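You operate a simulated robot arm through the tools that you are given. There is no shell and no other tool. Be economical: measure what you need, move in short steps, check, and stop when the job is done.

Carry out the task below with a simulated robot arm. There is one attempt and no reset: what you move stays moved.

Task
Wipe the sticky patch off the work top with the wet sponge.
Fine: wet and rinse it at the cold tap, press it out in the sink, leave it on the drain board, tap shut. What is to be rubbed or washed off counts as gone when no trace of it is left.

The check looks at the end state, three seconds after you hand in, the way a careful person would. Anything else that was tipped, shoved, dropped, spilled or broken makes it a failure.

Robot
A 6-joint arm with a two-finger parallel gripper on a trunk, on a base that drives. Base frame: it is fixed to the floor where the robot stands at the start and does not move with it; the origin is under the middle of the robot, x ahead of it, y to its left, z up; the surface under the hand at the start is at about z = 0.88. Units: m, degrees, N and s.
With the tool pointing down near the work surface it reaches from about 0.32 to 0.7 m from the robot's upright axis, wherever it stands. Its first joint turns from -166.0 to 166.0 degrees. Places, roughly: blue tap lever [0.8, 0.4, 1]; bottom of the sink [0.6, 0.3, 0.7]; drain board [0.5, -0.2, 0.9]; sink [0.6, 0.3, 0.8]; sticky patch [0.5, -0.7, 0.9]. Payload 4.1 kg.
The TCP is the grasp point between the finger pads, 0.023 m short of the fingertips. In the tool frame z runs along the fingers and y along their closing line. Largest opening 0.094 m; finger width 0.038, thickness 0.01; the body of the gripper, 0.054 by 0.096 m, starts 0.039 m behind the TCP.
Orientation is told as [roll, pitch, yaw] about the base's x, y, z axes, in that order, counted from this pose: with the fingers straight down and closing along the base's y, the tool's x points along the base's -x, its y along +y and its z along -z.

Tools
- The arm moves only by the tool jog_arm. Its argument "deltas" is a list that holds one entry, the list of rows, each a list of 6 numbers: the shift along the tool's x, y, z in units of 250 mm (1.0 is 250 mm), then the turn, a rotation vector about the tool's x, y, z in units of 120 degrees (1.0 is 120 degrees). In form: [[[tx, ty, tz, rx, ry, rz], ...]]. A call has 1 to 10 rows; each row is the pose to reach, as a shift and turn from the pose commanded when the call began, along the tool's axes at that moment. "gripper" is the finger opening in m, from 0 to 0.094, set as the call begins (left out, the last holds). A call with a number of a shift or a turn outside -1 to 1 is refused whole. Rows are played at 5 a second. More than 0.05 m and 8.6 degrees between two rows, or a gripper value outside its range, and nothing of the call is played. A pose out of reach is approached as far as the arm can. The call stops where the force on the tool passes 50 N (or 10 N more than at its start, if that is more) or the arm is blocked; 0.2 s more then pass. Each finger travels about 0.045 m/s and halts on what it meets, pressing with about 20 N; the grip force reading is that of the motor and also rises with nothing between the fingers. The clock runs only during rows and for 0.2 s after the last one: add rows that repeat a pose to give the fingers time. It gives the time, the measured TCP pose, the force on the tool (base axes), the opening and the grip force at its end, in the units of the frame above (readings bear some noise), with the torque about the TCP (base axes, N m) and any sound that the robot's microphone picked up, and new pictures: "show" is both (left out), scene, wrist or none.
- Cameras (640 x 400 px; columns grow to the right, rows downward): "scene" is now at [0.0071, 0.127, 1.5332]; the picture's right is [-0.50, -0.86, 0.00], its down [-0.63, 0.37, -0.68] and it looks along [0.59, -0.34, -0.73] (base axes); focal length 265 px, centre (320, 200). "wrist" rides on the gripper at [0.086, 0.016, -0.074] in the tool frame; the picture's right is [-0.18, 0.98, 0.00], its down [-0.58, -0.11, -0.81] and it looks along [-0.79, -0.15, 0.59] (tool axes); focal length 243 px, centre (320, 200). There is no depth. A picture from a camera that has moved, and an enlarged one, comes with that camera's place and axes in the base frame and with its lens.
- lift_body(by): slides the trunk up (or, below 0, down) by that many m; the arm and the scene camera ride with it, the base frame stays. It gives what a move gives, with no picture.
- base_move(legs): drives the robot by 1 to 6 legs, each [ahead, turn to the left] in m and degrees, along the robot's own axes; the way and the turn of a leg run together, so that a leg with both is an arc; at most 1.5 m and 180 degrees a leg. The arm and the cameras ride along, it lands a little off, and it stops where it bumps. It gives what a move gives, and a new picture of the scene camera.
- turn_head(pan, tilt): turns the head with the scene camera to pan (to the left, within 155 degrees either way) and tilt (down, from -29 to 69), counted from straight ahead of the robot. It gives what a move gives, and a new picture of the scene camera.
- enlarge(camera, box): a new picture of the part [left, top, right, bottom] of that camera's present view, enlarged. The clock stands still meanwhile.
- close_job(): hands the job in; it is judged then, once.

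Work in short steps. Places have to be worked out from the pictures, the camera data and where the tool is seen: move nearer, look again, correct. Check each grasp and each placing, and mend what went wrong. You have 120 turns and 260 pictures in all, those below and enlarged ones among them. Open the gripper and draw the arm clear of the work before you hand the job in, unless the task says otherwise; then end with one line.

The tools are called after ">>>" as a command line: name --argument value ..., lists and objects as JSON in quotes. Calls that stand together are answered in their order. jog_arm: Moves the arm, as the interface text tells. Its arguments: {"type":"object","properties":{"deltas":{"type":"array","items":{"type":"array","items":{"type":"array","items":{"type":"number"}}}},"gripper":{"type":"number"},"show":{"type":"string","enum":["both","scene","wrist","none"]}},"required":["deltas"]} The other tools are called the same way: lift_body (by) slides the trunk up or down; base_move (legs) drives the base; turn_head (pan, tilt) turns the head that bears the scene camera; enlarge (camera, box) takes an enlarged picture of a part of a camera's view; close_job () hands the job in.

At the start:

```text
time_s: 0.0
eef_pos: [0.4157, -0.1148, 1.2711]
ee_rot: [0.0, 0.0, 0.0]
ft_force: [-0.4, 0.3, -0.1]
ft_torque: [-0.02, -0.01, 0.02]
finger_gap: 0.0942
finger_force: 0.1
trunk travel left (down, up): [-0.5, 0.09]
robot x, y, heading: [-0.0032, -0.0015, 0.1]
head pan, tilt: [-30.1, 47.2]
```

scene: 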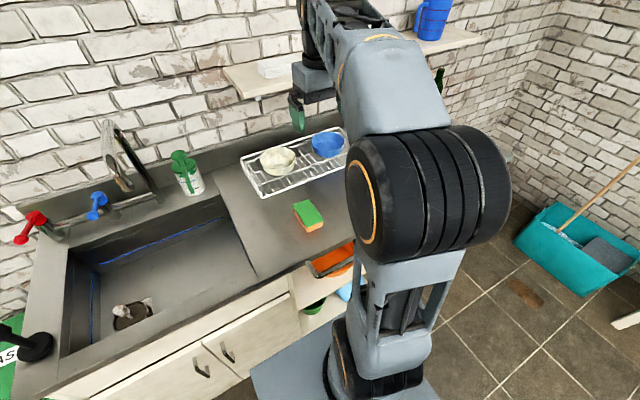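
wrist: 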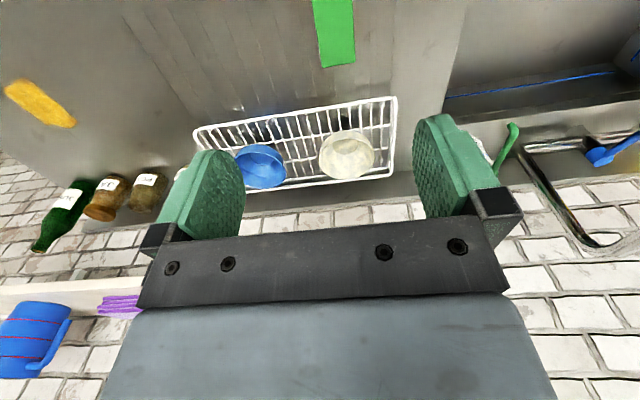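

I look closer at the tap levers, the sponge and the patch before moving.

>>> enlarge --camera "scene" --box '[0, 100, 240, 250]'

>>> enlarge --camera "scene" --box '[230, 110, 390, 310]'

>>> turn_head --pan 30 --tilt 40

```text
2.67 times, centred on (120, 175) of scene
camera zoom: at [0.0071, 0.127, 1.5332], right [-0.5, -0.86, 0.0], down [-0.63, 0.37, -0.68], along [0.59, -0.34, -0.73], focal length 706 px, centre (853, 267)
```

zoom: 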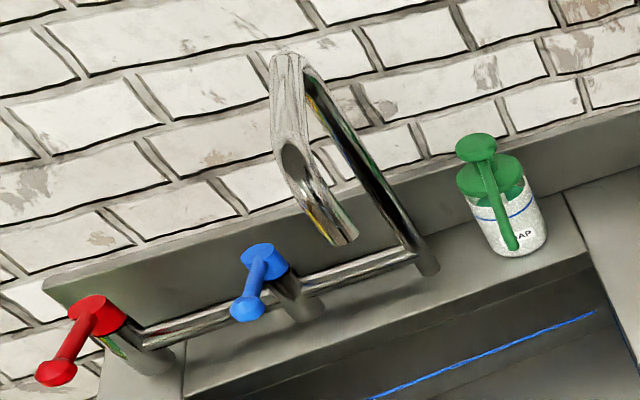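

```text
2.00 times, centred on (310, 210) of scene
camera zoom: at [0.0071, 0.127, 1.5332], right [-0.5, -0.86, 0.0], down [-0.63, 0.37, -0.68], along [0.59, -0.34, -0.73], focal length 530 px, centre (340, 180)
```

zoom: 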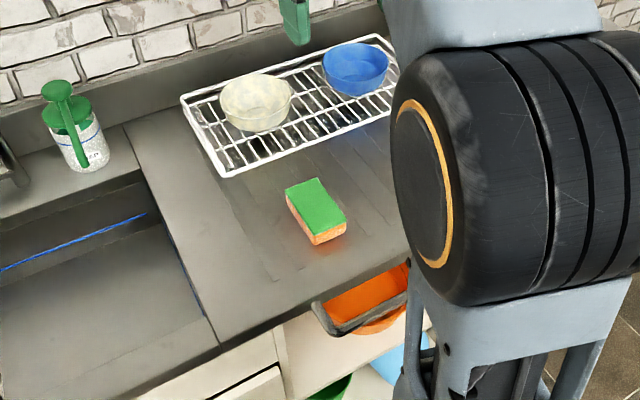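

```text
time_s: 1.3
eef_pos: [0.4142, -0.1138, 1.2707]
ee_rot: [-0.1, 0.0, -0.1]
ft_force: [0.5, -0.1, 0.2]
ft_torque: [-0.02, -0.04, -0.02]
finger_gap: 0.0942
finger_force: 0.1
trunk travel left (down, up): [-0.5, 0.09]
robot x, y, heading: [0.001, -0.0005, 0.0]
head pan, tilt: [30.0, 40.0]
camera scene: at [0.012, 0.2094, 1.5435], right [0.5, -0.87, 0.0], down [-0.56, -0.32, -0.77], along [0.66, 0.38, -0.64], focal length 265 px, centre (320, 200)
```

scene: 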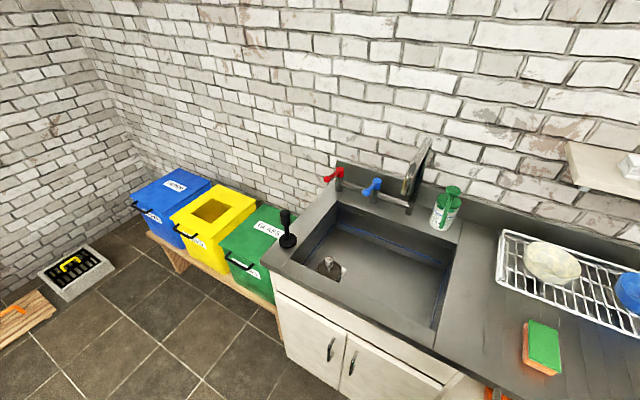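

I enlarge the tap and the sink from this clearer view to work out the spout and lever places.

>>> enlarge --camera "scene" --box '[260, 120, 480, 300]'

>>> enlarge --camera "scene" --box '[310, 130, 420, 220]'

>>> enlarge --camera "wrist" --box '[0, 40, 240, 190]'

```text
2.22 times, centred on (370, 210) of scene
camera zoom: at [0.012, 0.2094, 1.5435], right [0.5, -0.87, 0.0], down [-0.56, -0.32, -0.77], along [0.66, 0.38, -0.64], focal length 589 px, centre (209, 178)
```

zoom: 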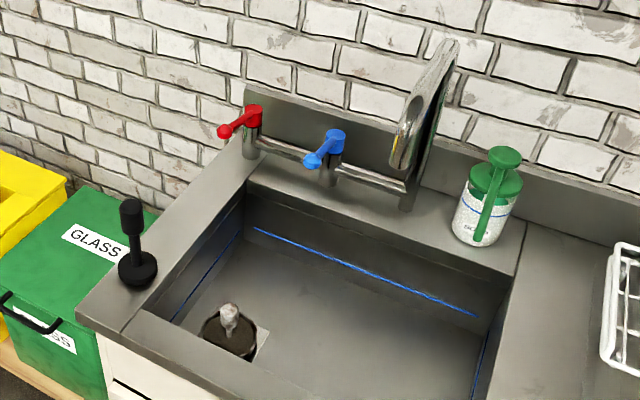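

```text
4.44 times, centred on (365, 175) of scene
camera zoom: at [0.012, 0.2094, 1.5435], right [0.5, -0.87, 0.0], down [-0.56, -0.32, -0.77], along [0.66, 0.38, -0.64], focal length 1177 px, centre (120, 311)
```

zoom: 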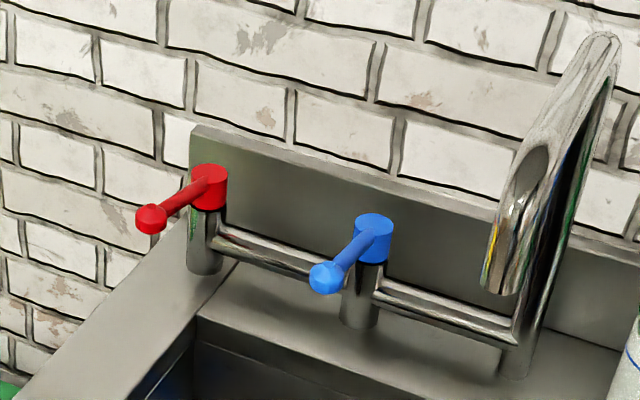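

```text
2.67 times, centred on (120, 115) of wrist
camera zoom: at [0.3279, -0.0982, 1.345], right [0.18, 0.98, 0.0], down [0.58, -0.11, 0.81], along [0.79, -0.15, -0.59], focal length 647 px, centre (853, 427)
```

zoom: 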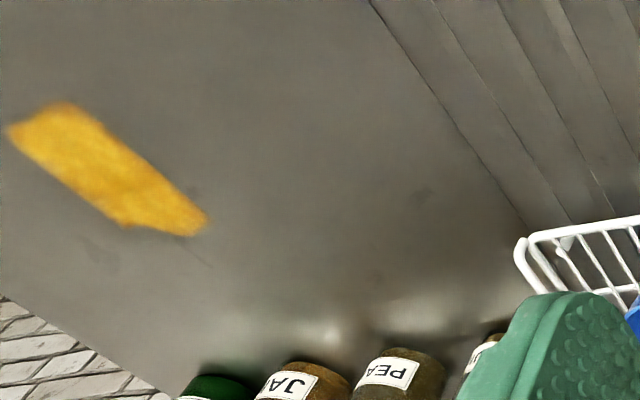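

Triangulating both views: the blue knob is at about (0.70, 0.42, 0.99), the spout mouth at (0.57, 0.28, 1.12), the sponge at (0.48, -0.10) and the patch at (0.51, -0.73). The counter front is at x≈0.35. I drive about 0.25 m left, backing off a little first, so the tap comes within reach.

>>> base_move --legs '[[-0.1, 0], [0, 90], [0.25, 0], [0, -90], [0.1, 0]]'

```text
time_s: 12.3
eef_pos: [0.4111, 0.1605, 1.2707]
ee_rot: [0.0, -0.1, 1.6]
ft_force: [-1.1, -0.2, -0.3]
ft_torque: [-0.01, 0.02, 0.01]
finger_gap: 0.0938
finger_force: 0.0
trunk travel left (down, up): [-0.5, 0.09]
robot x, y, heading: [-0.0051, 0.2606, 1.6]
head pan, tilt: [30.0, 40.0]
camera scene: at [0.0009, 0.4731, 1.5435], right [0.52, -0.85, 0.0], down [-0.55, -0.34, -0.77], along [0.65, 0.4, -0.64], focal length 265 px, centre (320, 200)
```

scene: 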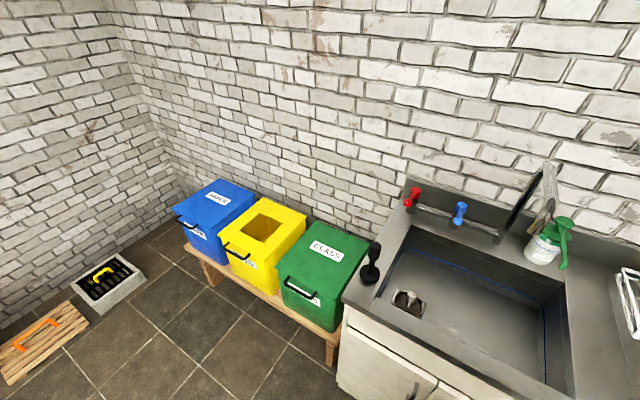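

I turn the head toward the tap for a third sight line and to see the lever and the drain.

>>> turn_head --pan 5 --tilt 45

>>> enlarge --camera "scene" --box '[160, 40, 400, 190]'

```text
time_s: 13.2
eef_pos: [0.4115, 0.1605, 1.271]
ee_rot: [-0.1, 0.1, 1.7]
ft_force: [0.7, -0.5, 0.7]
ft_torque: [-0.02, 0.01, 0.01]
finger_gap: 0.0941
finger_force: 0.0
trunk travel left (down, up): [-0.5, 0.09]
robot x, y, heading: [-0.0063, 0.2622, 1.8]
head pan, tilt: [5.0, 45.0]
camera scene: at [0.0084, 0.438, 1.5363], right [0.12, -0.99, 0.0], down [-0.7, -0.08, -0.71], along [0.7, 0.08, -0.71], focal length 265 px, centre (320, 200)
```

scene: 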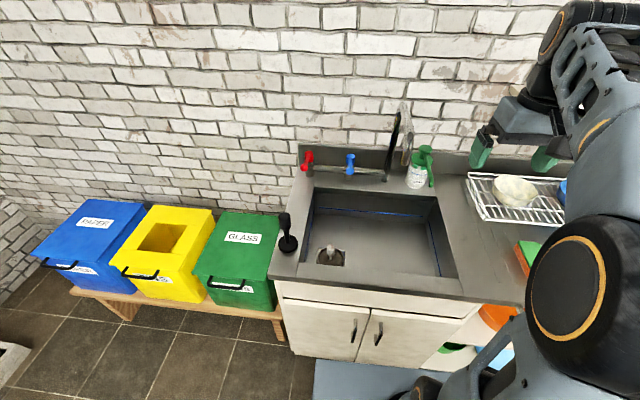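

```text
2.67 times, centred on (280, 115) of scene
camera zoom: at [0.0084, 0.438, 1.5363], right [0.12, -0.99, 0.0], down [-0.7, -0.08, -0.71], along [0.7, 0.08, -0.71], focal length 706 px, centre (427, 427)
```

zoom: 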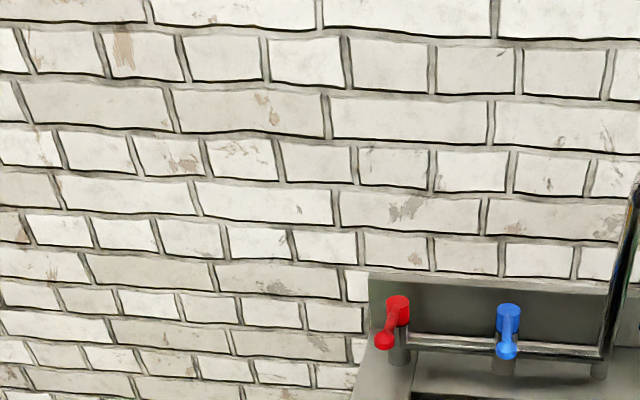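

The lever points straight at me, with knob at about (0.70, 0.42, 0.99) and pivot at (0.76, 0.42). I shift the hand left clear of the spout, tilting it 30° forward.

>>> jog_arm --deltas '[[[0, 0.17, 0.04, 0, -0.042, 0], [0, 0.34, 0.08, 0, -0.084, 0], [0, 0.51, 0.12, 0, -0.125, 0], [0, 0.68, 0.16, 0, -0.167, 0], [0, 0.84, 0.2, 0, -0.21, 0], [-0.03, 1.0, 0.24, 0, -0.25, 0], [-0.03, 1.0, 0.24, 0, -0.25, 0]]]' --gripper 0.06

```text
time_s: 14.8
eef_pos: [0.4114, 0.415, 1.2111]
ee_rot: [-0.1, -30.1, 1.5]
ft_force: [0.1, 0.2, -0.4]
ft_torque: [0.0, 0.01, -0.01]
finger_gap: 0.06
finger_force: 0.0
trunk travel left (down, up): [-0.5, 0.09]
robot x, y, heading: [-0.0085, 0.263, 1.6]
head pan, tilt: [5.0, 45.0]
camera scene: at [0.0085, 0.4381, 1.5363], right [0.12, -0.99, 0.0], down [-0.7, -0.08, -0.71], along [0.7, 0.08, -0.71], focal length 265 px, centre (320, 200)
camera wrist: at [0.2994, 0.4274, 1.2319], right [0.13, 0.99, 0.09], down [0.1, -0.11, 0.99], along [0.99, -0.12, -0.12], focal length 243 px, centre (320, 200)
```

scene: 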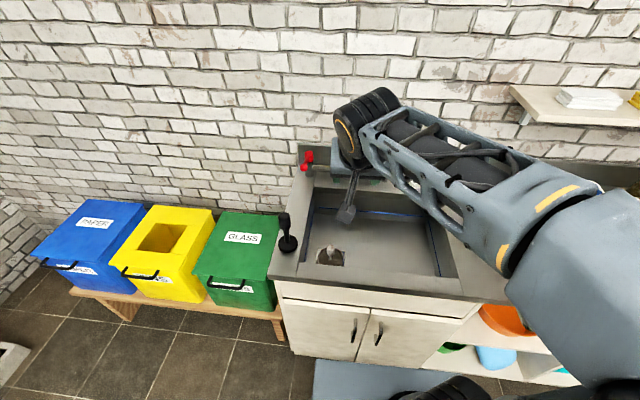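
wrist: 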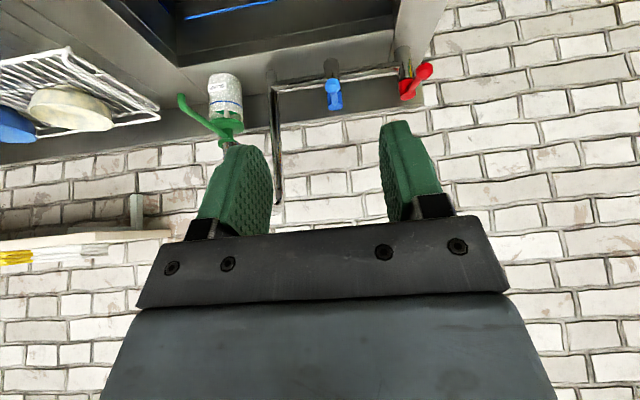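

The lever sits squarely between the fingers in the wrist view. I go to a standoff about 0.13 m short of the knob along the tool axis.

>>> jog_arm --deltas '[[[-0.1, 0, 0.133, 0, 0, 0], [-0.2, -0.005, 0.267, 0, 0, 0], [-0.29, -0.008, 0.4, 0, 0, 0], [-0.39, -0.01, 0.533, 0, 0, 0], [-0.48, -0.013, 0.667, 0, 0, 0], [-0.58, -0.016, 0.8, 0, 0, 0], [-0.58, -0.016, 0.8, 0, 0, 0]]]' --gripper 0.06

```text
time_s: 16.4
eef_pos: [0.6365, 0.413, 1.1094]
ee_rot: [0.0, -30.0, 1.7]
ft_force: [0.6, -0.2, -0.4]
ft_torque: [0.0, -0.01, 0.01]
finger_gap: 0.0601
finger_force: 0.2
trunk travel left (down, up): [-0.5, 0.09]
robot x, y, heading: [-0.0069, 0.2639, 1.6]
head pan, tilt: [5.0, 45.0]
camera scene: at [0.0086, 0.438, 1.5363], right [0.12, -0.99, 0.0], down [-0.7, -0.08, -0.71], along [0.7, 0.08, -0.71], focal length 265 px, centre (320, 200)
camera wrist: at [0.5236, 0.4255, 1.1317], right [0.13, 0.99, 0.09], down [0.1, -0.11, 0.99], along [0.99, -0.12, -0.12], focal length 243 px, centre (320, 200)
```

scene: 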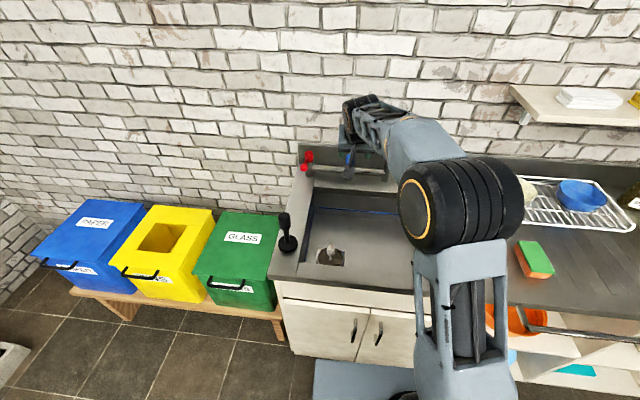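
wrist: 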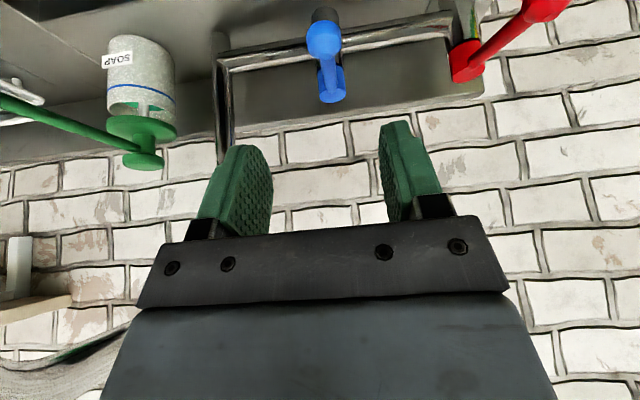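

Knob re-measured at (0.70, 0.419, 0.985), centred between the fingers. I advance 0.135 m along the tool axis so the fingers straddle it.

>>> jog_arm --deltas '[[[0, 0.003, 0.14, 0, 0, 0], [0, 0.006, 0.28, 0, 0, 0], [0.005, 0.01, 0.42, 0, 0, 0], [0.01, 0.012, 0.54, 0, 0, 0], [0.01, 0.012, 0.54, 0, 0, 0]]]' --gripper 0.06

```text
time_s: 17.6
eef_pos: [0.7002, 0.4189, 0.9898]
ee_rot: [0.0, -30.0, 1.6]
ft_force: [0.6, 0.2, 0.4]
ft_torque: [-0.01, 0.01, -0.01]
finger_gap: 0.0601
finger_force: 0.1
trunk travel left (down, up): [-0.5, 0.09]
robot x, y, heading: [-0.008, 0.2627, 1.6]
head pan, tilt: [5.0, 45.0]
camera scene: at [0.0086, 0.438, 1.5363], right [0.12, -0.99, 0.0], down [-0.7, -0.08, -0.71], along [0.7, 0.08, -0.71], focal length 265 px, centre (320, 200)
camera wrist: at [0.5881, 0.4323, 1.0104], right [0.13, 0.99, 0.09], down [0.1, -0.11, 0.99], along [0.99, -0.12, -0.12], focal length 243 px, centre (320, 200)
```

scene: 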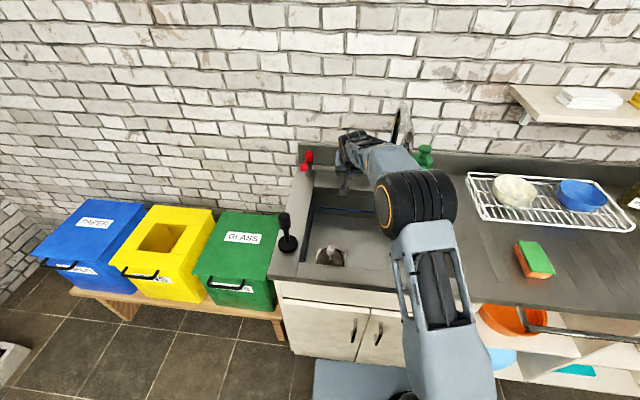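
wrist: 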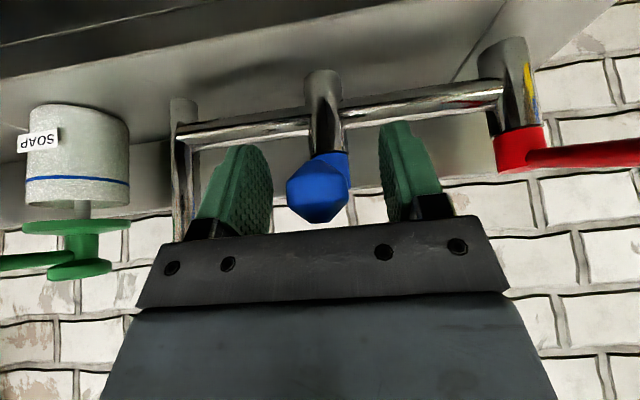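

The knob is between the fingers. I push it toward +y gently and watch force and water.

>>> jog_arm --deltas '[[[0, 0.06, 0, 0, 0, 0], [0, 0.1, 0, 0, 0, 0], [-0.01, 0.14, 0.005, 0, 0, 0], [-0.02, 0.18, 0.01, 0, 0, 0], [-0.04, 0.22, 0.02, 0, 0, 0]]]'

```text
time_s: 18.8
eef_pos: [0.7164, 0.4554, 0.994]
ee_rot: [-0.1, -29.9, 0.8]
ft_force: [-3.8, -77.7, -7.8]
ft_torque: [0.81, -0.97, 1.78]
finger_gap: 0.094
finger_force: 20.5
trunk travel left (down, up): [-0.5, 0.09]
robot x, y, heading: [-0.0044, 0.2642, 0.8]
head pan, tilt: [5.0, 45.0]
camera scene: at [0.0116, 0.4283, 1.5373], right [0.1, -0.99, -0.01], down [-0.7, -0.07, -0.71], along [0.7, 0.08, -0.71], focal length 265 px, centre (320, 200)
camera wrist: at [0.6039, 0.4702, 1.0135], right [0.15, 0.98, 0.09], down [0.1, -0.11, 0.99], along [0.98, -0.14, -0.12], focal length 243 px, centre (320, 200)
```

scene: 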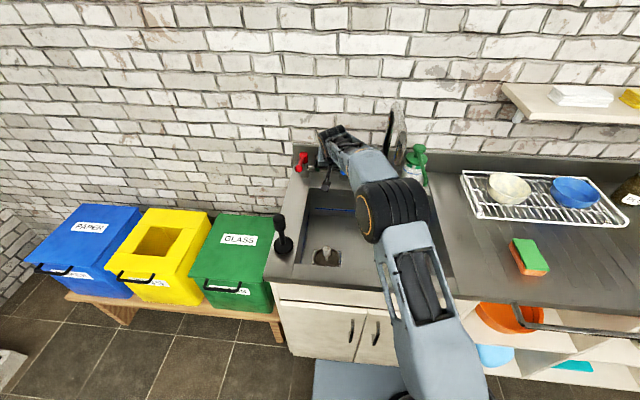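
wrist: 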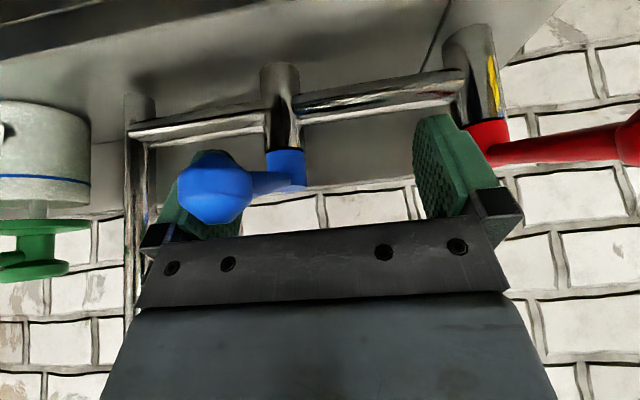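

A hard stop: that is the closed end. I release back to the middle, then push the other way.

>>> jog_arm --deltas '[[[0.02, -0.1, -0.01, 0, 0, 0], [0.04, -0.2, -0.02, 0, 0, 0], [0.04, -0.2, -0.02, 0, 0, 0]]]' --gripper 0.06 --show "wrist"

```text
time_s: 19.6
eef_pos: [0.7013, 0.4237, 0.9933]
ee_rot: [0.1, -29.9, 1.4]
ft_force: [-0.7, 0.5, -0.2]
ft_torque: [0.01, 0.01, 0.02]
finger_gap: 0.06
finger_force: 0.0
trunk travel left (down, up): [-0.5, 0.09]
robot x, y, heading: [-0.0011, 0.2602, 1.8]
head pan, tilt: [5.0, 45.0]
camera wrist: at [0.5886, 0.4372, 1.0135], right [0.13, 0.99, 0.09], down [0.1, -0.11, 0.99], along [0.99, -0.12, -0.12], focal length 243 px, centre (320, 200)
```

wrist: 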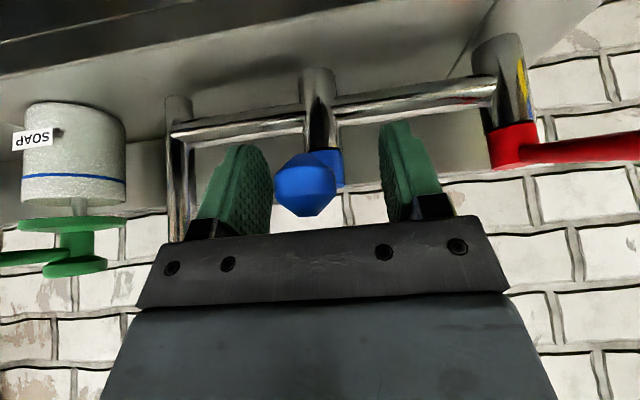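

Free and centred again. Now I push toward -y along the lever's arc.

>>> jog_arm --deltas '[[[0, -0.06, 0, 0, 0, 0], [0, -0.1, 0, 0, 0, 0], [-0.01, -0.14, 0.006, 0, 0, 0], [-0.02, -0.17, 0.012, 0, 0, 0], [-0.03, -0.2, 0.018, 0, 0, 0], [-0.045, -0.23, 0.026, 0, 0, 0]]]'

```text
time_s: 21.0
eef_pos: [0.7171, 0.3668, 0.992]
ee_rot: [0.0, -29.9, 1.6]
ft_force: [-0.2, 0.7, -0.5]
ft_torque: [-0.01, 0.0, 0.01]
finger_gap: 0.0599
finger_force: 0.2
trunk travel left (down, up): [-0.5, 0.09]
robot x, y, heading: [-0.0044, 0.2622, 1.7]
head pan, tilt: [5.0, 45.0]
camera scene: at [0.0085, 0.4377, 1.5363], right [0.12, -0.99, 0.0], down [-0.7, -0.08, -0.71], along [0.7, 0.08, -0.71], focal length 265 px, centre (320, 200)
camera wrist: at [0.6045, 0.3795, 1.012], right [0.13, 0.99, 0.09], down [0.1, -0.11, 0.99], along [0.99, -0.12, -0.12], focal length 243 px, centre (320, 200)
```

scene: 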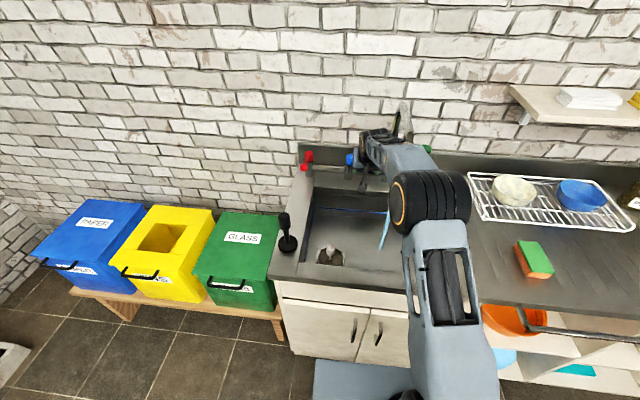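
wrist: 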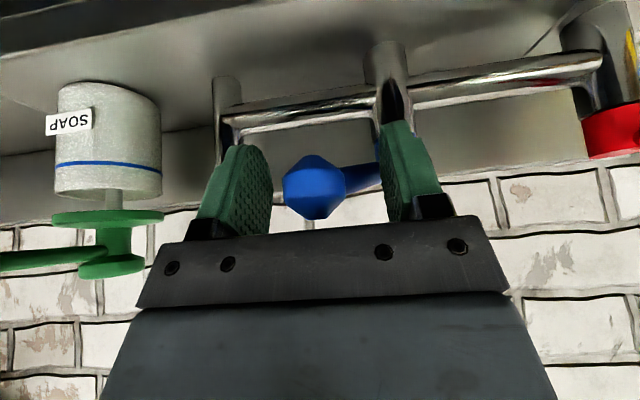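

Water is running (stream seen in the sink) and there is no load on the hand. I back out along the tool axis, then raise and move clear.

>>> jog_arm --deltas '[[[0, 0, -0.15, 0, 0, 0], [0, 0.02, -0.3, 0, 0, 0], [0.02, 0.08, -0.45, 0, 0, 0], [0.1, 0.15, -0.6, 0, 0, 0], [0.2, 0.2, -0.75, 0, 0, 0], [0.35, 0.2, -0.85, 0, 0, 0], [0.5, 0.2, -0.95, 0, 0, 0]]]' --gripper 0.094

```text
time_s: 22.6
eef_pos: [0.4875, 0.4112, 1.1356]
ee_rot: [0.1, -30.0, 1.6]
ft_force: [0.1, 0.2, 1.1]
ft_torque: [-0.02, -0.01, -0.01]
finger_gap: 0.0938
finger_force: 0.1
trunk travel left (down, up): [-0.5, 0.09]
robot x, y, heading: [-0.0071, 0.2632, 1.5]
head pan, tilt: [5.0, 45.0]
camera scene: at [0.0079, 0.4375, 1.5363], right [0.12, -0.99, 0.0], down [-0.7, -0.08, -0.71], along [0.7, 0.08, -0.71], focal length 265 px, centre (320, 200)
camera wrist: at [0.3745, 0.4241, 1.1558], right [0.13, 0.99, 0.09], down [0.1, -0.11, 0.99], along [0.99, -0.12, -0.12], focal length 243 px, centre (320, 200)
```

scene: 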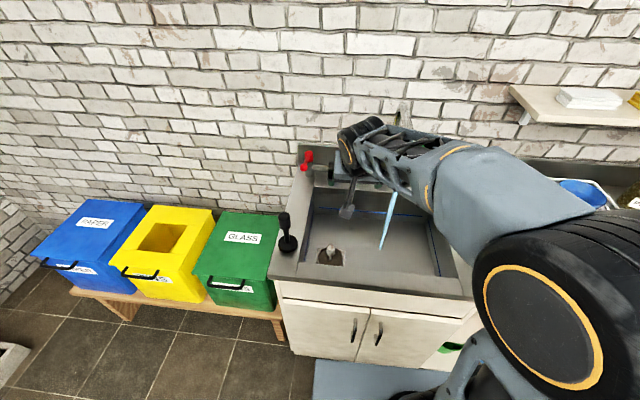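
wrist: 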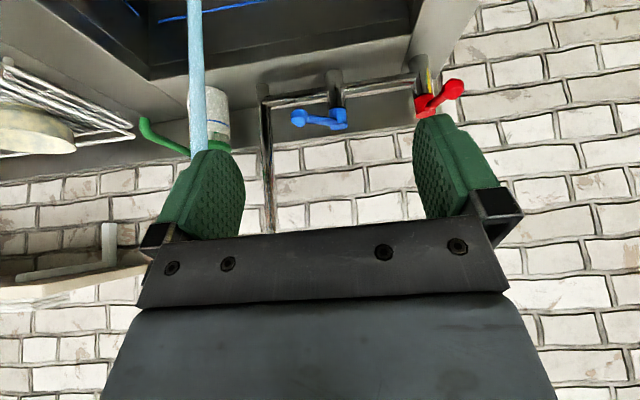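

The stream falls at about (0.573, 0.287). I pull back, sweep right toward the sponge and straighten the tool.

>>> jog_arm --deltas '[[[0.09, 0, -0.18, 0, 0, 0], [0.17, 0, -0.42, 0, 0, 0], [0.17, -0.17, -0.42, 0, 0.04, 0], [0.17, -0.34, -0.42, 0, 0.08, 0], [0.17, -0.51, -0.42, 0, 0.125, 0], [0.17, -0.68, -0.42, 0, 0.167, 0], [0.17, -0.85, -0.42, 0, 0.21, 0], [0.17, -1.0, -0.42, 0, 0.25, 0], [0.17, -1.0, -0.42, 0, 0.25, -0.013]]]' --show "none"

```text
refused: row 1 steps farther than a row can; nothing moved
```

>>> jog_arm --deltas '[[[0.07, 0, -0.15, 0, 0, 0], [0.12, 0, -0.3, 0, 0, 0], [0.17, 0, -0.42, 0, 0, 0], [0.17, -0.17, -0.42, 0, 0.04, 0], [0.17, -0.34, -0.42, 0, 0.08, 0], [0.17, -0.51, -0.42, 0, 0.125, 0], [0.17, -0.68, -0.42, 0, 0.167, 0], [0.17, -0.85, -0.42, 0, 0.21, 0], [0.17, -1.0, -0.42, 0, 0.25, 0], [0.17, -1.0, -0.42, 0, 0.25, 0]]]' --show "none"

```text
time_s: 24.8
eef_pos: [0.4057, 0.1562, 1.2063]
ee_rot: [0.0, 0.1, 1.8]
ft_force: [-1.1, -0.3, -0.1]
ft_torque: [0.01, -0.02, 0.04]
finger_gap: 0.0942
finger_force: 0.0
trunk travel left (down, up): [-0.5, 0.09]
robot x, y, heading: [-0.0065, 0.2647, 1.5]
head pan, tilt: [5.0, 45.0]
```

Now over beside the sponge, coming down to about z 1.08 to look at it.

>>> jog_arm --deltas '[[[-0.04, -0.16, 0.08, 0, 0, 0], [-0.08, -0.32, 0.16, 0, 0, 0], [-0.12, -0.48, 0.24, 0, 0, 0], [-0.16, -0.64, 0.32, 0, 0, 0.005], [-0.2, -0.8, 0.4, 0, 0, 0.01], [-0.244, -0.97, 0.5, 0, 0, 0.015], [-0.244, -1.0, 0.5, 0, 0, 0.015], [-0.244, -1.0, 0.5, 0, 0, 0.015]]]'

>>> turn_head --pan -25 --tilt 45

```text
refused: row 6 steps farther than a row can; nothing moved
```

```text
time_s: 25.8
eef_pos: [0.4072, 0.1562, 1.2069]
ee_rot: [0.0, 0.0, 1.5]
ft_force: [0.0, -0.3, 0.2]
ft_torque: [0.0, 0.0, 0.01]
finger_gap: 0.0942
finger_force: 0.2
trunk travel left (down, up): [-0.5, 0.09]
robot x, y, heading: [-0.0081, 0.2627, 1.4]
head pan, tilt: [-25.0, 45.0]
camera scene: at [0.0023, 0.396, 1.5363], right [-0.4, -0.92, 0.0], down [-0.65, 0.28, -0.71], along [0.65, -0.28, -0.71], focal length 265 px, centre (320, 200)
```

scene: 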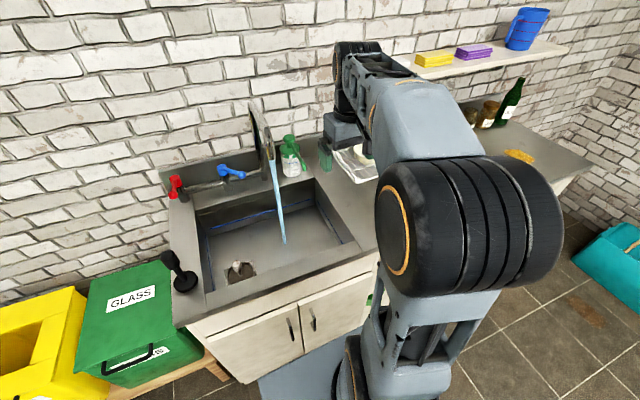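

The call was refused for step size; I repeat it with evener steps.

>>> jog_arm --deltas '[[[-0.03, -0.13, 0.06, 0, 0, 0], [-0.06, -0.26, 0.12, 0, 0, 0], [-0.09, -0.39, 0.18, 0, 0, 0], [-0.12, -0.52, 0.25, 0, 0, 0.005], [-0.15, -0.65, 0.32, 0, 0, 0.01], [-0.18, -0.78, 0.39, 0, 0, 0.015], [-0.21, -0.9, 0.45, 0, 0, 0.015], [-0.244, -1.0, 0.5, 0, 0, 0.015], [-0.244, -1.0, 0.5, 0, 0, 0.015]]]'

```text
time_s: 27.8
eef_pos: [0.4777, -0.0925, 1.0805]
ee_rot: [0.0, -0.1, -0.2]
ft_force: [0.1, -0.3, 0.4]
ft_torque: [-0.03, -0.01, 0.02]
finger_gap: 0.0939
finger_force: 0.1
trunk travel left (down, up): [-0.5, 0.09]
robot x, y, heading: [-0.0072, 0.2641, 1.7]
head pan, tilt: [-25.0, 45.0]
camera scene: at [0.0024, 0.3957, 1.5363], right [-0.4, -0.92, 0.0], down [-0.65, 0.28, -0.71], along [0.65, -0.28, -0.71], focal length 265 px, centre (320, 200)
camera wrist: at [0.3916, -0.0767, 1.154], right [0.19, 0.98, 0.0], down [0.58, -0.11, 0.81], along [0.79, -0.15, -0.59], focal length 243 px, centre (320, 200)
```

scene: 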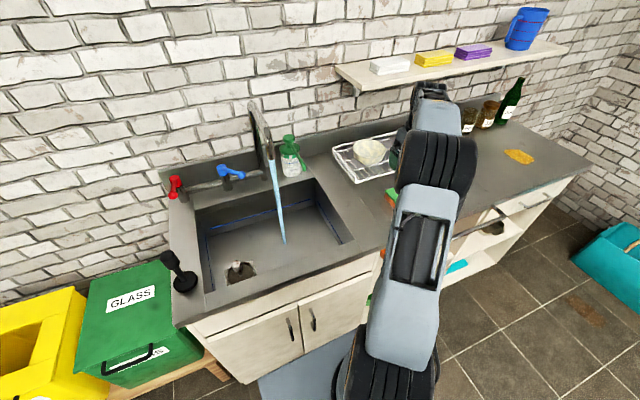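
wrist: 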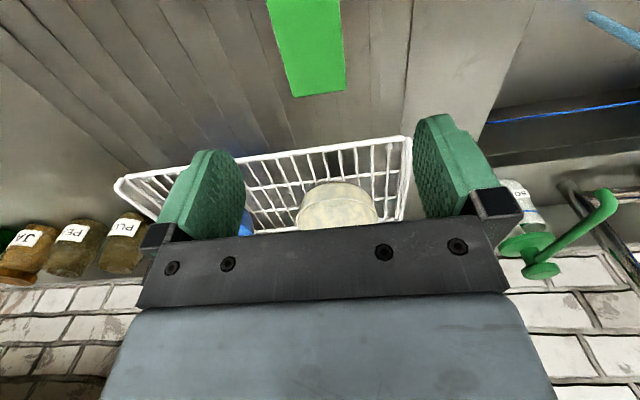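

The sponge spans y −0.131…−0.076 and ends at x≈0.525, so its centre is about (0.478, −0.104) and it lies along x. I descend astride it with the gripper open.

>>> jog_arm --deltas '[[[0, -0.044, 0.1, 0, 0, 0], [0, -0.044, 0.25, 0, 0, 0.015], [0, -0.044, 0.4, 0, 0, 0.015], [0, -0.044, 0.52, 0, 0, 0.015], [0, -0.044, 0.6, 0, 0, 0.015], [0, -0.044, 0.65, 0, 0, 0.015], [0, -0.044, 0.65, 0, 0, 0.015]]]'

```text
time_s: 29.4
eef_pos: [0.4757, -0.1018, 0.9169]
ee_rot: [-0.1, 0.0, -2.0]
ft_force: [-0.6, -0.2, -0.3]
ft_torque: [0.01, 0.02, 0.0]
finger_gap: 0.0943
finger_force: 0.0
trunk travel left (down, up): [-0.5, 0.09]
robot x, y, heading: [-0.0065, 0.2654, 1.3]
head pan, tilt: [-25.0, 45.0]
camera scene: at [0.0024, 0.3958, 1.5363], right [-0.4, -0.92, 0.0], down [-0.65, 0.28, -0.71], along [0.65, -0.28, -0.71], focal length 265 px, centre (320, 200)
camera wrist: at [0.3897, -0.0846, 0.9908], right [0.22, 0.98, 0.0], down [0.58, -0.13, 0.81], along [0.79, -0.18, -0.59], focal length 243 px, centre (320, 200)
```

scene: 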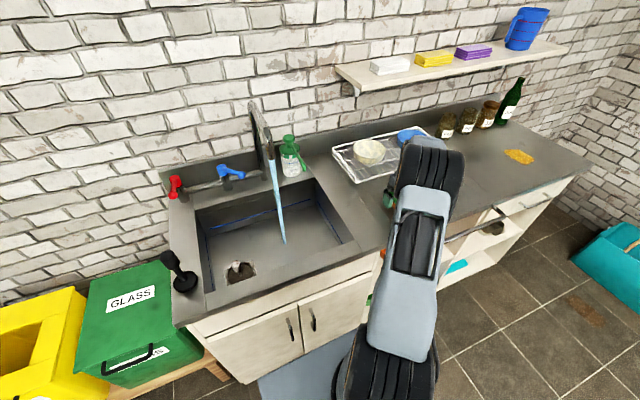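
wrist: 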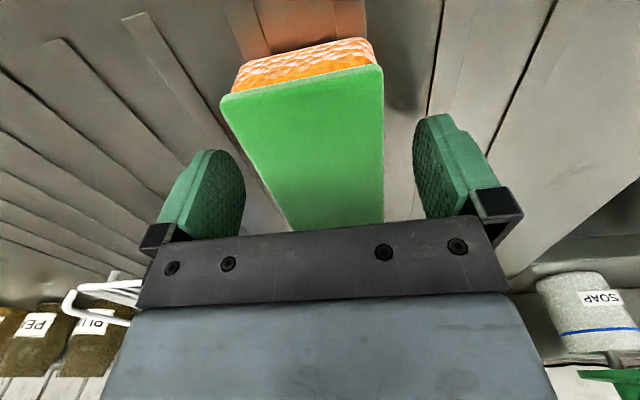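

The sponge is only about 0.026 m thick (top ≈ 0.906). I lower 6 mm more so the fingertips end near z 0.888, and close.

>>> jog_arm --deltas '[[[0, -0.008, 0.024, 0, 0, 0]]]' --show "none"

>>> jog_arm --deltas '[[[0, 0, 0, 0, 0, 0], [0, 0, 0, 0, 0, 0], [0, 0, 0, 0, 0, 0], [0, 0, 0, 0, 0, 0], [0, 0, 0, 0, 0, 0]]]' --gripper 0.03 --show "wrist"

```text
time_s: 29.8
eef_pos: [0.4754, -0.1052, 0.9113]
ee_rot: [0.0, 0.0, -2.1]
ft_force: [-0.3, -0.4, -0.3]
ft_torque: [-0.01, 0.02, 0.01]
finger_gap: 0.0942
finger_force: 0.0
trunk travel left (down, up): [-0.5, 0.09]
robot x, y, heading: [-0.006, 0.2642, 1.7]
head pan, tilt: [-25.0, 45.0]
```

```text
time_s: 30.9
eef_pos: [0.475, -0.105, 0.9127]
ee_rot: [0.0, 0.0, -2.0]
ft_force: [-0.8, -0.4, 0.6]
ft_torque: [0.01, -0.04, -0.02]
finger_gap: 0.0572
finger_force: 19.9
trunk travel left (down, up): [-0.5, 0.09]
robot x, y, heading: [-0.0069, 0.2628, 1.6]
head pan, tilt: [-25.0, 45.0]
camera wrist: at [0.3898, -0.0862, 0.9852], right [0.22, 0.98, 0.0], down [0.58, -0.13, 0.81], along [0.79, -0.18, -0.59], focal length 243 px, centre (320, 200)
```

wrist: 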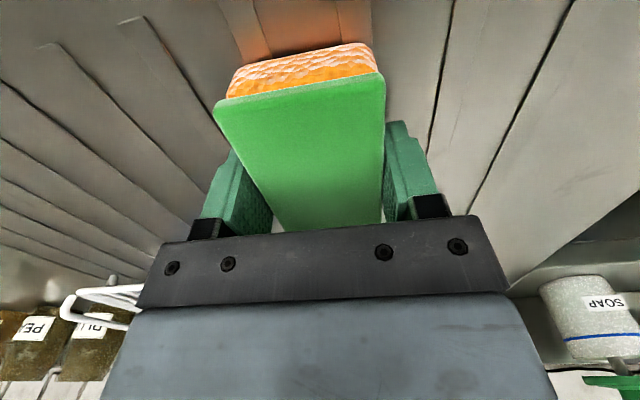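

Gripped at 0.057 m. I lift straight up and start toward the sink.

>>> jog_arm --deltas '[[[0, 0, -0.15, 0, 0, 0], [0, 0, -0.3, 0, 0, 0], [0.05, 0.12, -0.45, 0, 0, 0], [0.1, 0.28, -0.5, 0, 0, 0], [0.15, 0.45, -0.5, 0, 0, 0], [0.15, 0.63, -0.5, 0, 0, 0], [0.15, 0.82, -0.5, 0, 0, 0], [0.15, 1.0, -0.5, 0, 0, 0], [0.15, 1.0, -0.5, 0, 0, 0]]]'

```text
time_s: 33.0
eef_pos: [0.4437, 0.1478, 1.0375]
ee_rot: [-0.1, -0.1, -2.0]
ft_force: [-0.8, 0.3, 0.0]
ft_torque: [-0.01, 0.01, 0.0]
finger_gap: 0.0573
finger_force: 19.8
trunk travel left (down, up): [-0.5, 0.09]
robot x, y, heading: [-0.0036, 0.2635, 1.5]
head pan, tilt: [-25.0, 45.0]
camera scene: at [0.0023, 0.3962, 1.5363], right [-0.4, -0.92, 0.0], down [-0.65, 0.28, -0.71], along [0.65, -0.28, -0.71], focal length 265 px, centre (320, 200)
camera wrist: at [0.3581, 0.1661, 1.1114], right [0.22, 0.98, 0.0], down [0.58, -0.13, 0.81], along [0.79, -0.18, -0.59], focal length 243 px, centre (320, 200)
```

scene: 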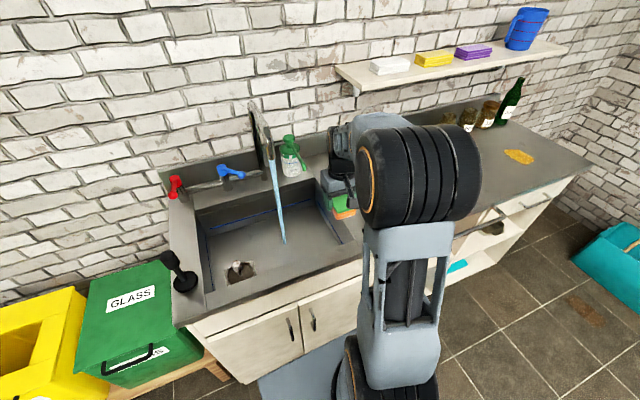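
wrist: 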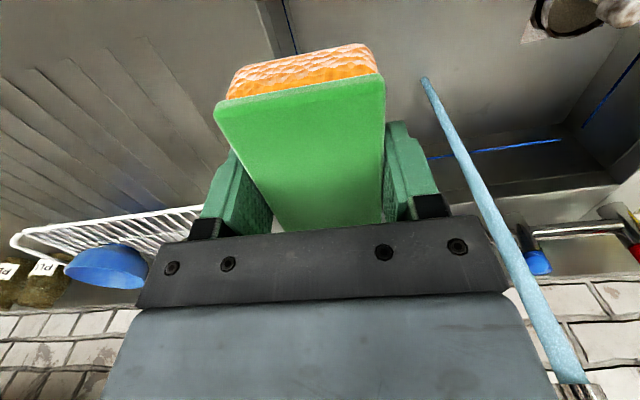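

The sink opening spans about x 0.41–0.71, y 0.11–0.54. I tilt the tool 45° forward, lower, and bring the sponge's front half under the stream from the robot's side.

>>> jog_arm --deltas '[[[0, 0.09, 0.06, 0, -0.0625, 0], [0, 0.18, 0.12, 0, -0.125, 0], [0, 0.28, 0.18, 0, -0.1875, 0], [0, 0.37, 0.24, 0, -0.25, 0], [0, 0.47, 0.3, 0, -0.3125, 0], [0, 0.556, 0.36, 0, -0.375, 0], [-0.14, 0.56, 0.36, 0, -0.375, 0], [-0.28, 0.56, 0.36, 0, -0.375, 0], [-0.4, 0.56, 0.36, 0, -0.375, 0], [-0.4, 0.56, 0.36, 0, -0.375, 0]]]'

```text
time_s: 35.1
eef_pos: [0.5541, 0.2842, 0.9472]
ee_rot: [0.0, -45.1, -2.0]
ft_force: [0.3, 0.3, -0.6]
ft_torque: [0.02, 0.02, -0.01]
finger_gap: 0.0571
finger_force: 20.0
trunk travel left (down, up): [-0.5, 0.09]
robot x, y, heading: [-0.0083, 0.2609, 1.8]
head pan, tilt: [-25.0, 45.0]
camera scene: at [0.0025, 0.396, 1.5363], right [-0.4, -0.92, 0.0], down [-0.65, 0.28, -0.71], along [0.65, -0.28, -0.71], focal length 265 px, centre (320, 200)
camera wrist: at [0.4408, 0.3036, 0.9382], right [0.16, 0.98, 0.13], down [-0.16, -0.1, 0.98], along [0.97, -0.18, 0.14], focal length 243 px, centre (320, 200)
```

scene: 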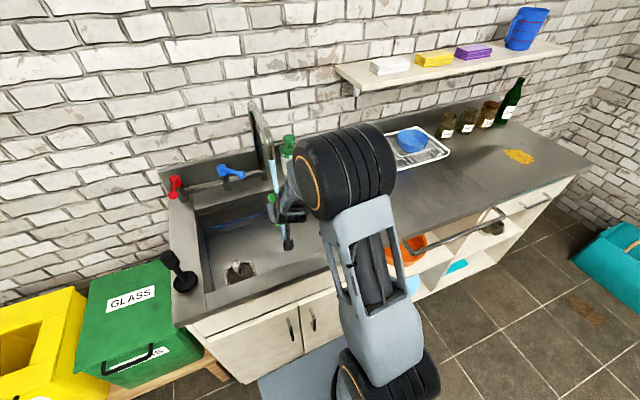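
wrist: 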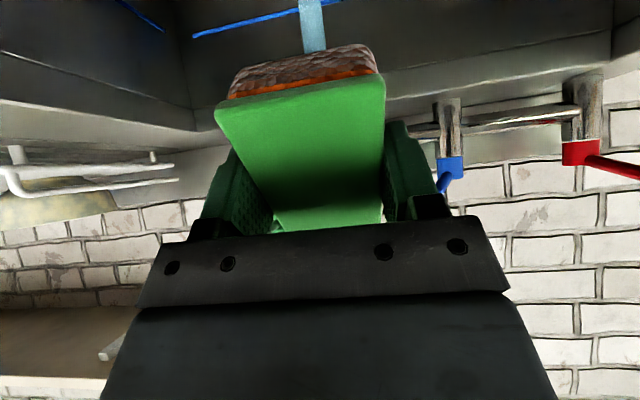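

The foam is darkening under the stream. I hold it there a couple of seconds, shifting slightly.

>>> jog_arm --deltas '[[[0, 0, 0, 0, 0, 0], [0, 0.04, 0, 0, 0, 0], [0, 0.04, 0, 0, 0, 0], [0, -0.04, 0, 0, 0, 0], [0, -0.04, 0, 0, 0, 0], [0, 0, 0, 0, 0, 0], [-0.05, 0, 0.05, 0, 0, 0], [-0.05, 0, 0.05, 0, 0, 0], [0, 0, 0, 0, 0, 0], [0, 0, 0, 0, 0, 0]]]' --show "wrist"

>>> enlarge --camera "wrist" --box '[200, 0, 400, 125]'

>>> enlarge --camera "scene" --box '[200, 130, 360, 290]'

```text
time_s: 37.4
eef_pos: [0.5503, 0.2823, 0.9461]
ee_rot: [-0.1, -45.0, -2.0]
ft_force: [-0.5, -0.4, -0.6]
ft_torque: [-0.02, 0.0, 0.01]
finger_gap: 0.0571
finger_force: 20.2
trunk travel left (down, up): [-0.5, 0.09]
robot x, y, heading: [-0.0024, 0.2651, 1.6]
head pan, tilt: [-25.0, 45.0]
camera wrist: at [0.4366, 0.302, 0.9383], right [0.16, 0.98, 0.13], down [-0.16, -0.1, 0.98], along [0.97, -0.18, 0.14], focal length 243 px, centre (320, 200)
```

wrist: 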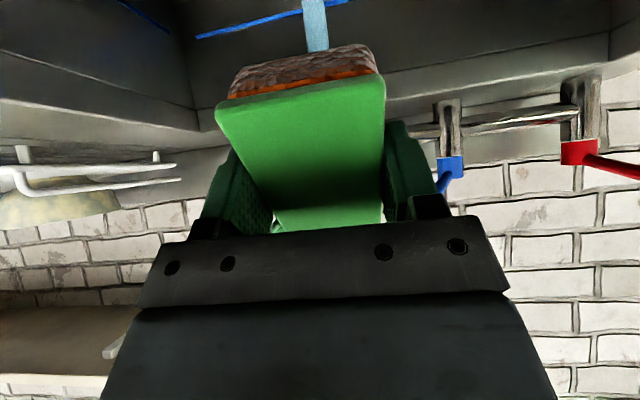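

```text
3.20 times, centred on (300, 62) of wrist
camera zoom: at [0.4366, 0.302, 0.9383], right [0.16, 0.98, 0.13], down [-0.16, -0.1, 0.98], along [0.97, -0.18, 0.14], focal length 776 px, centre (384, 640)
```

zoom: 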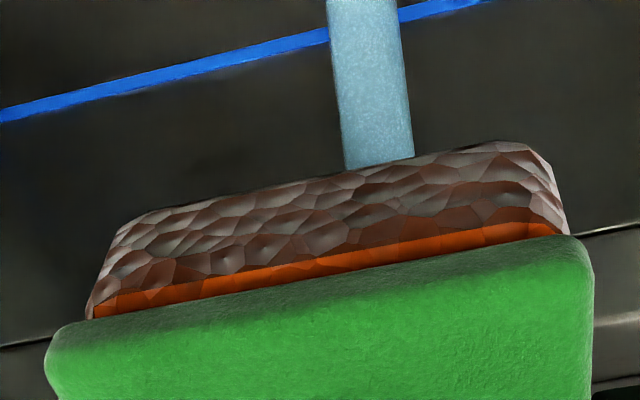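

```text
2.50 times, centred on (280, 210) of scene
camera zoom: at [0.0022, 0.396, 1.5363], right [-0.4, -0.92, 0.0], down [-0.65, 0.28, -0.71], along [0.65, -0.28, -0.71], focal length 662 px, centre (420, 175)
```

zoom: 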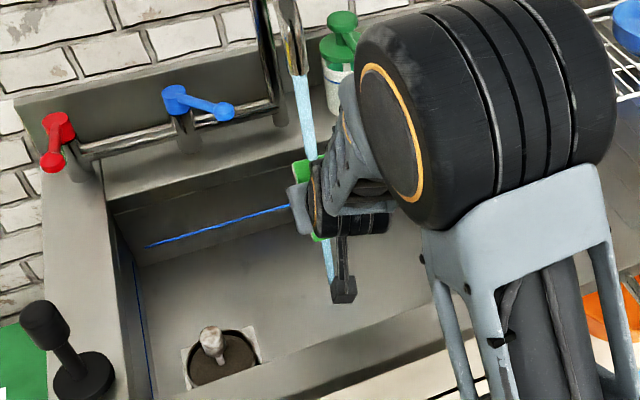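

The sponge is wet. I draw it back out of the stream, straighten the tool low inside the sink, and look for dripping.

>>> jog_arm --deltas '[[[0.12, 0, -0.12, 0, 0, 0], [0.24, 0, -0.24, 0, 0, 0], [0.24, 0, -0.24, 0, 0.0625, 0], [0.24, 0, -0.24, 0, 0.125, 0], [0.24, 0, -0.24, 0, 0.1875, 0], [0.24, 0, -0.24, 0, 0.25, 0], [0.24, 0, -0.24, 0, 0.3125, 0], [0.24, 0, -0.24, 0, 0.375, 0], [0.24, 0, -0.24, 0, 0.375, 0], [0.24, 0, -0.24, 0, 0.375, 0]]]'

```text
time_s: 39.5
eef_pos: [0.4447, 0.2986, 0.9073]
ee_rot: [-6.7, -6.6, -2.0]
ft_force: [21.7, 4.5, 8.3]
ft_torque: [-0.22, -0.24, 0.5]
finger_gap: 0.0575
finger_force: 20.3
out of reach, approached as far as the arm can: row 4, 5, 6, 7, 8, 9, 10
trunk travel left (down, up): [-0.5, 0.09]
robot x, y, heading: [-0.0058, 0.2639, 1.6]
head pan, tilt: [-25.0, 45.0]
camera scene: at [0.0046, 0.3965, 1.5363], right [-0.4, -0.92, 0.0], down [-0.65, 0.28, -0.71], along [0.65, -0.28, -0.71], focal length 265 px, centre (320, 200)
camera wrist: at [0.3515, 0.3264, 0.968], right [0.23, 0.97, -0.09], down [0.48, -0.03, 0.88], along [0.85, -0.24, -0.47], focal length 243 px, centre (320, 200)
```

scene: 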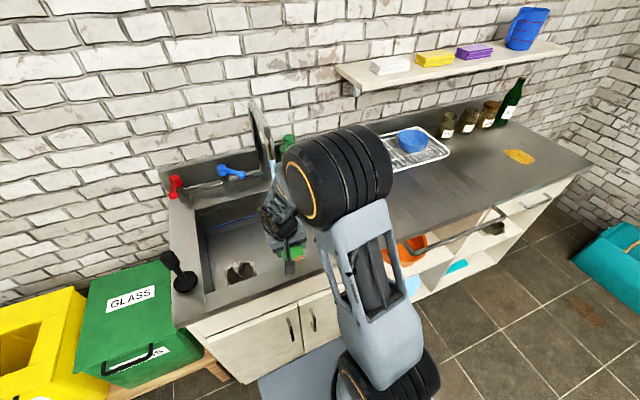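
wrist: 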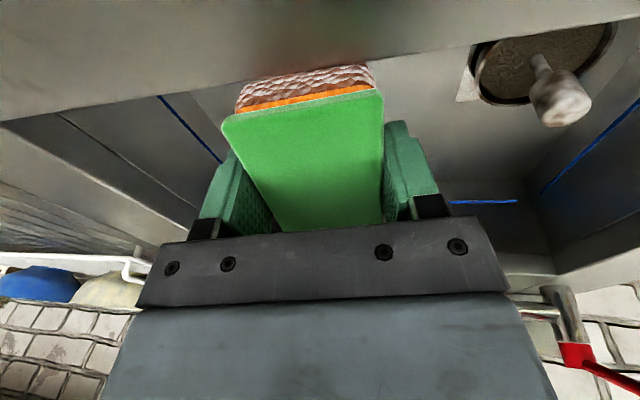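

The hand is folded too close and touches with about 20 N; the sponge's rear end is near the front sink wall. I move up and forward to free it.

>>> jog_arm --deltas '[[[-0.1, 0, -0.05, 0, 0, 0], [-0.16, 0, -0.15, 0, 0, 0], [-0.2, 0, -0.25, 0, 0, 0], [-0.2, 0, -0.25, 0, 0, 0]]]'

```text
time_s: 40.5
eef_pos: [0.4776, 0.3045, 0.9615]
ee_rot: [-9.0, -7.5, -1.8]
ft_force: [0.4, -0.3, -0.8]
ft_torque: [0.0, 0.0, 0.0]
finger_gap: 0.0572
finger_force: 19.8
out of reach, approached as far as the arm can: row 1, 2, 3, 4
trunk travel left (down, up): [-0.5, 0.09]
robot x, y, heading: [-0.0086, 0.2615, 1.3]
head pan, tilt: [-25.0, 45.0]
camera scene: at [0.0024, 0.396, 1.5363], right [-0.4, -0.92, 0.0], down [-0.65, 0.28, -0.71], along [0.65, -0.28, -0.71], focal length 265 px, centre (320, 200)
camera wrist: at [0.3827, 0.3352, 1.0193], right [0.23, 0.96, -0.13], down [0.47, 0.0, 0.88], along [0.85, -0.27, -0.45], focal length 243 px, centre (320, 200)
```

scene: 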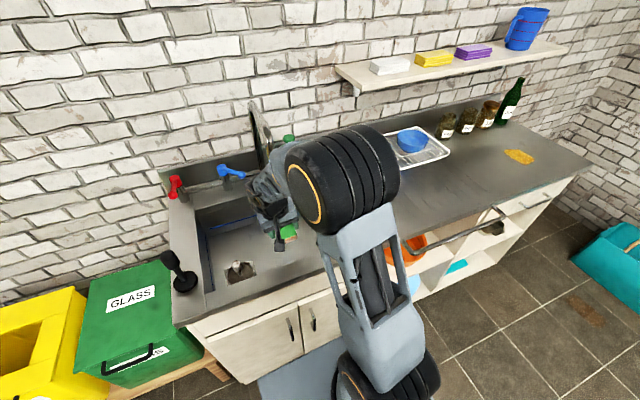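
wrist: 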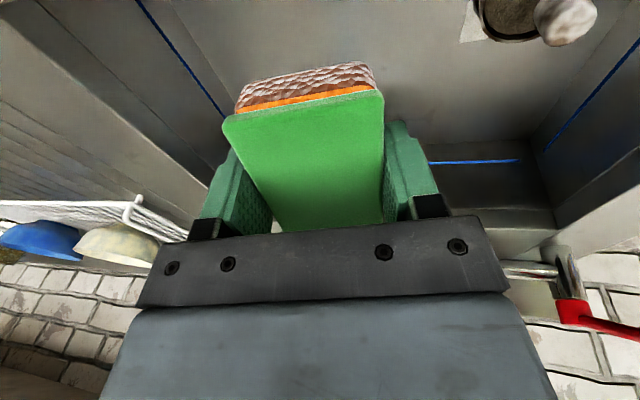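

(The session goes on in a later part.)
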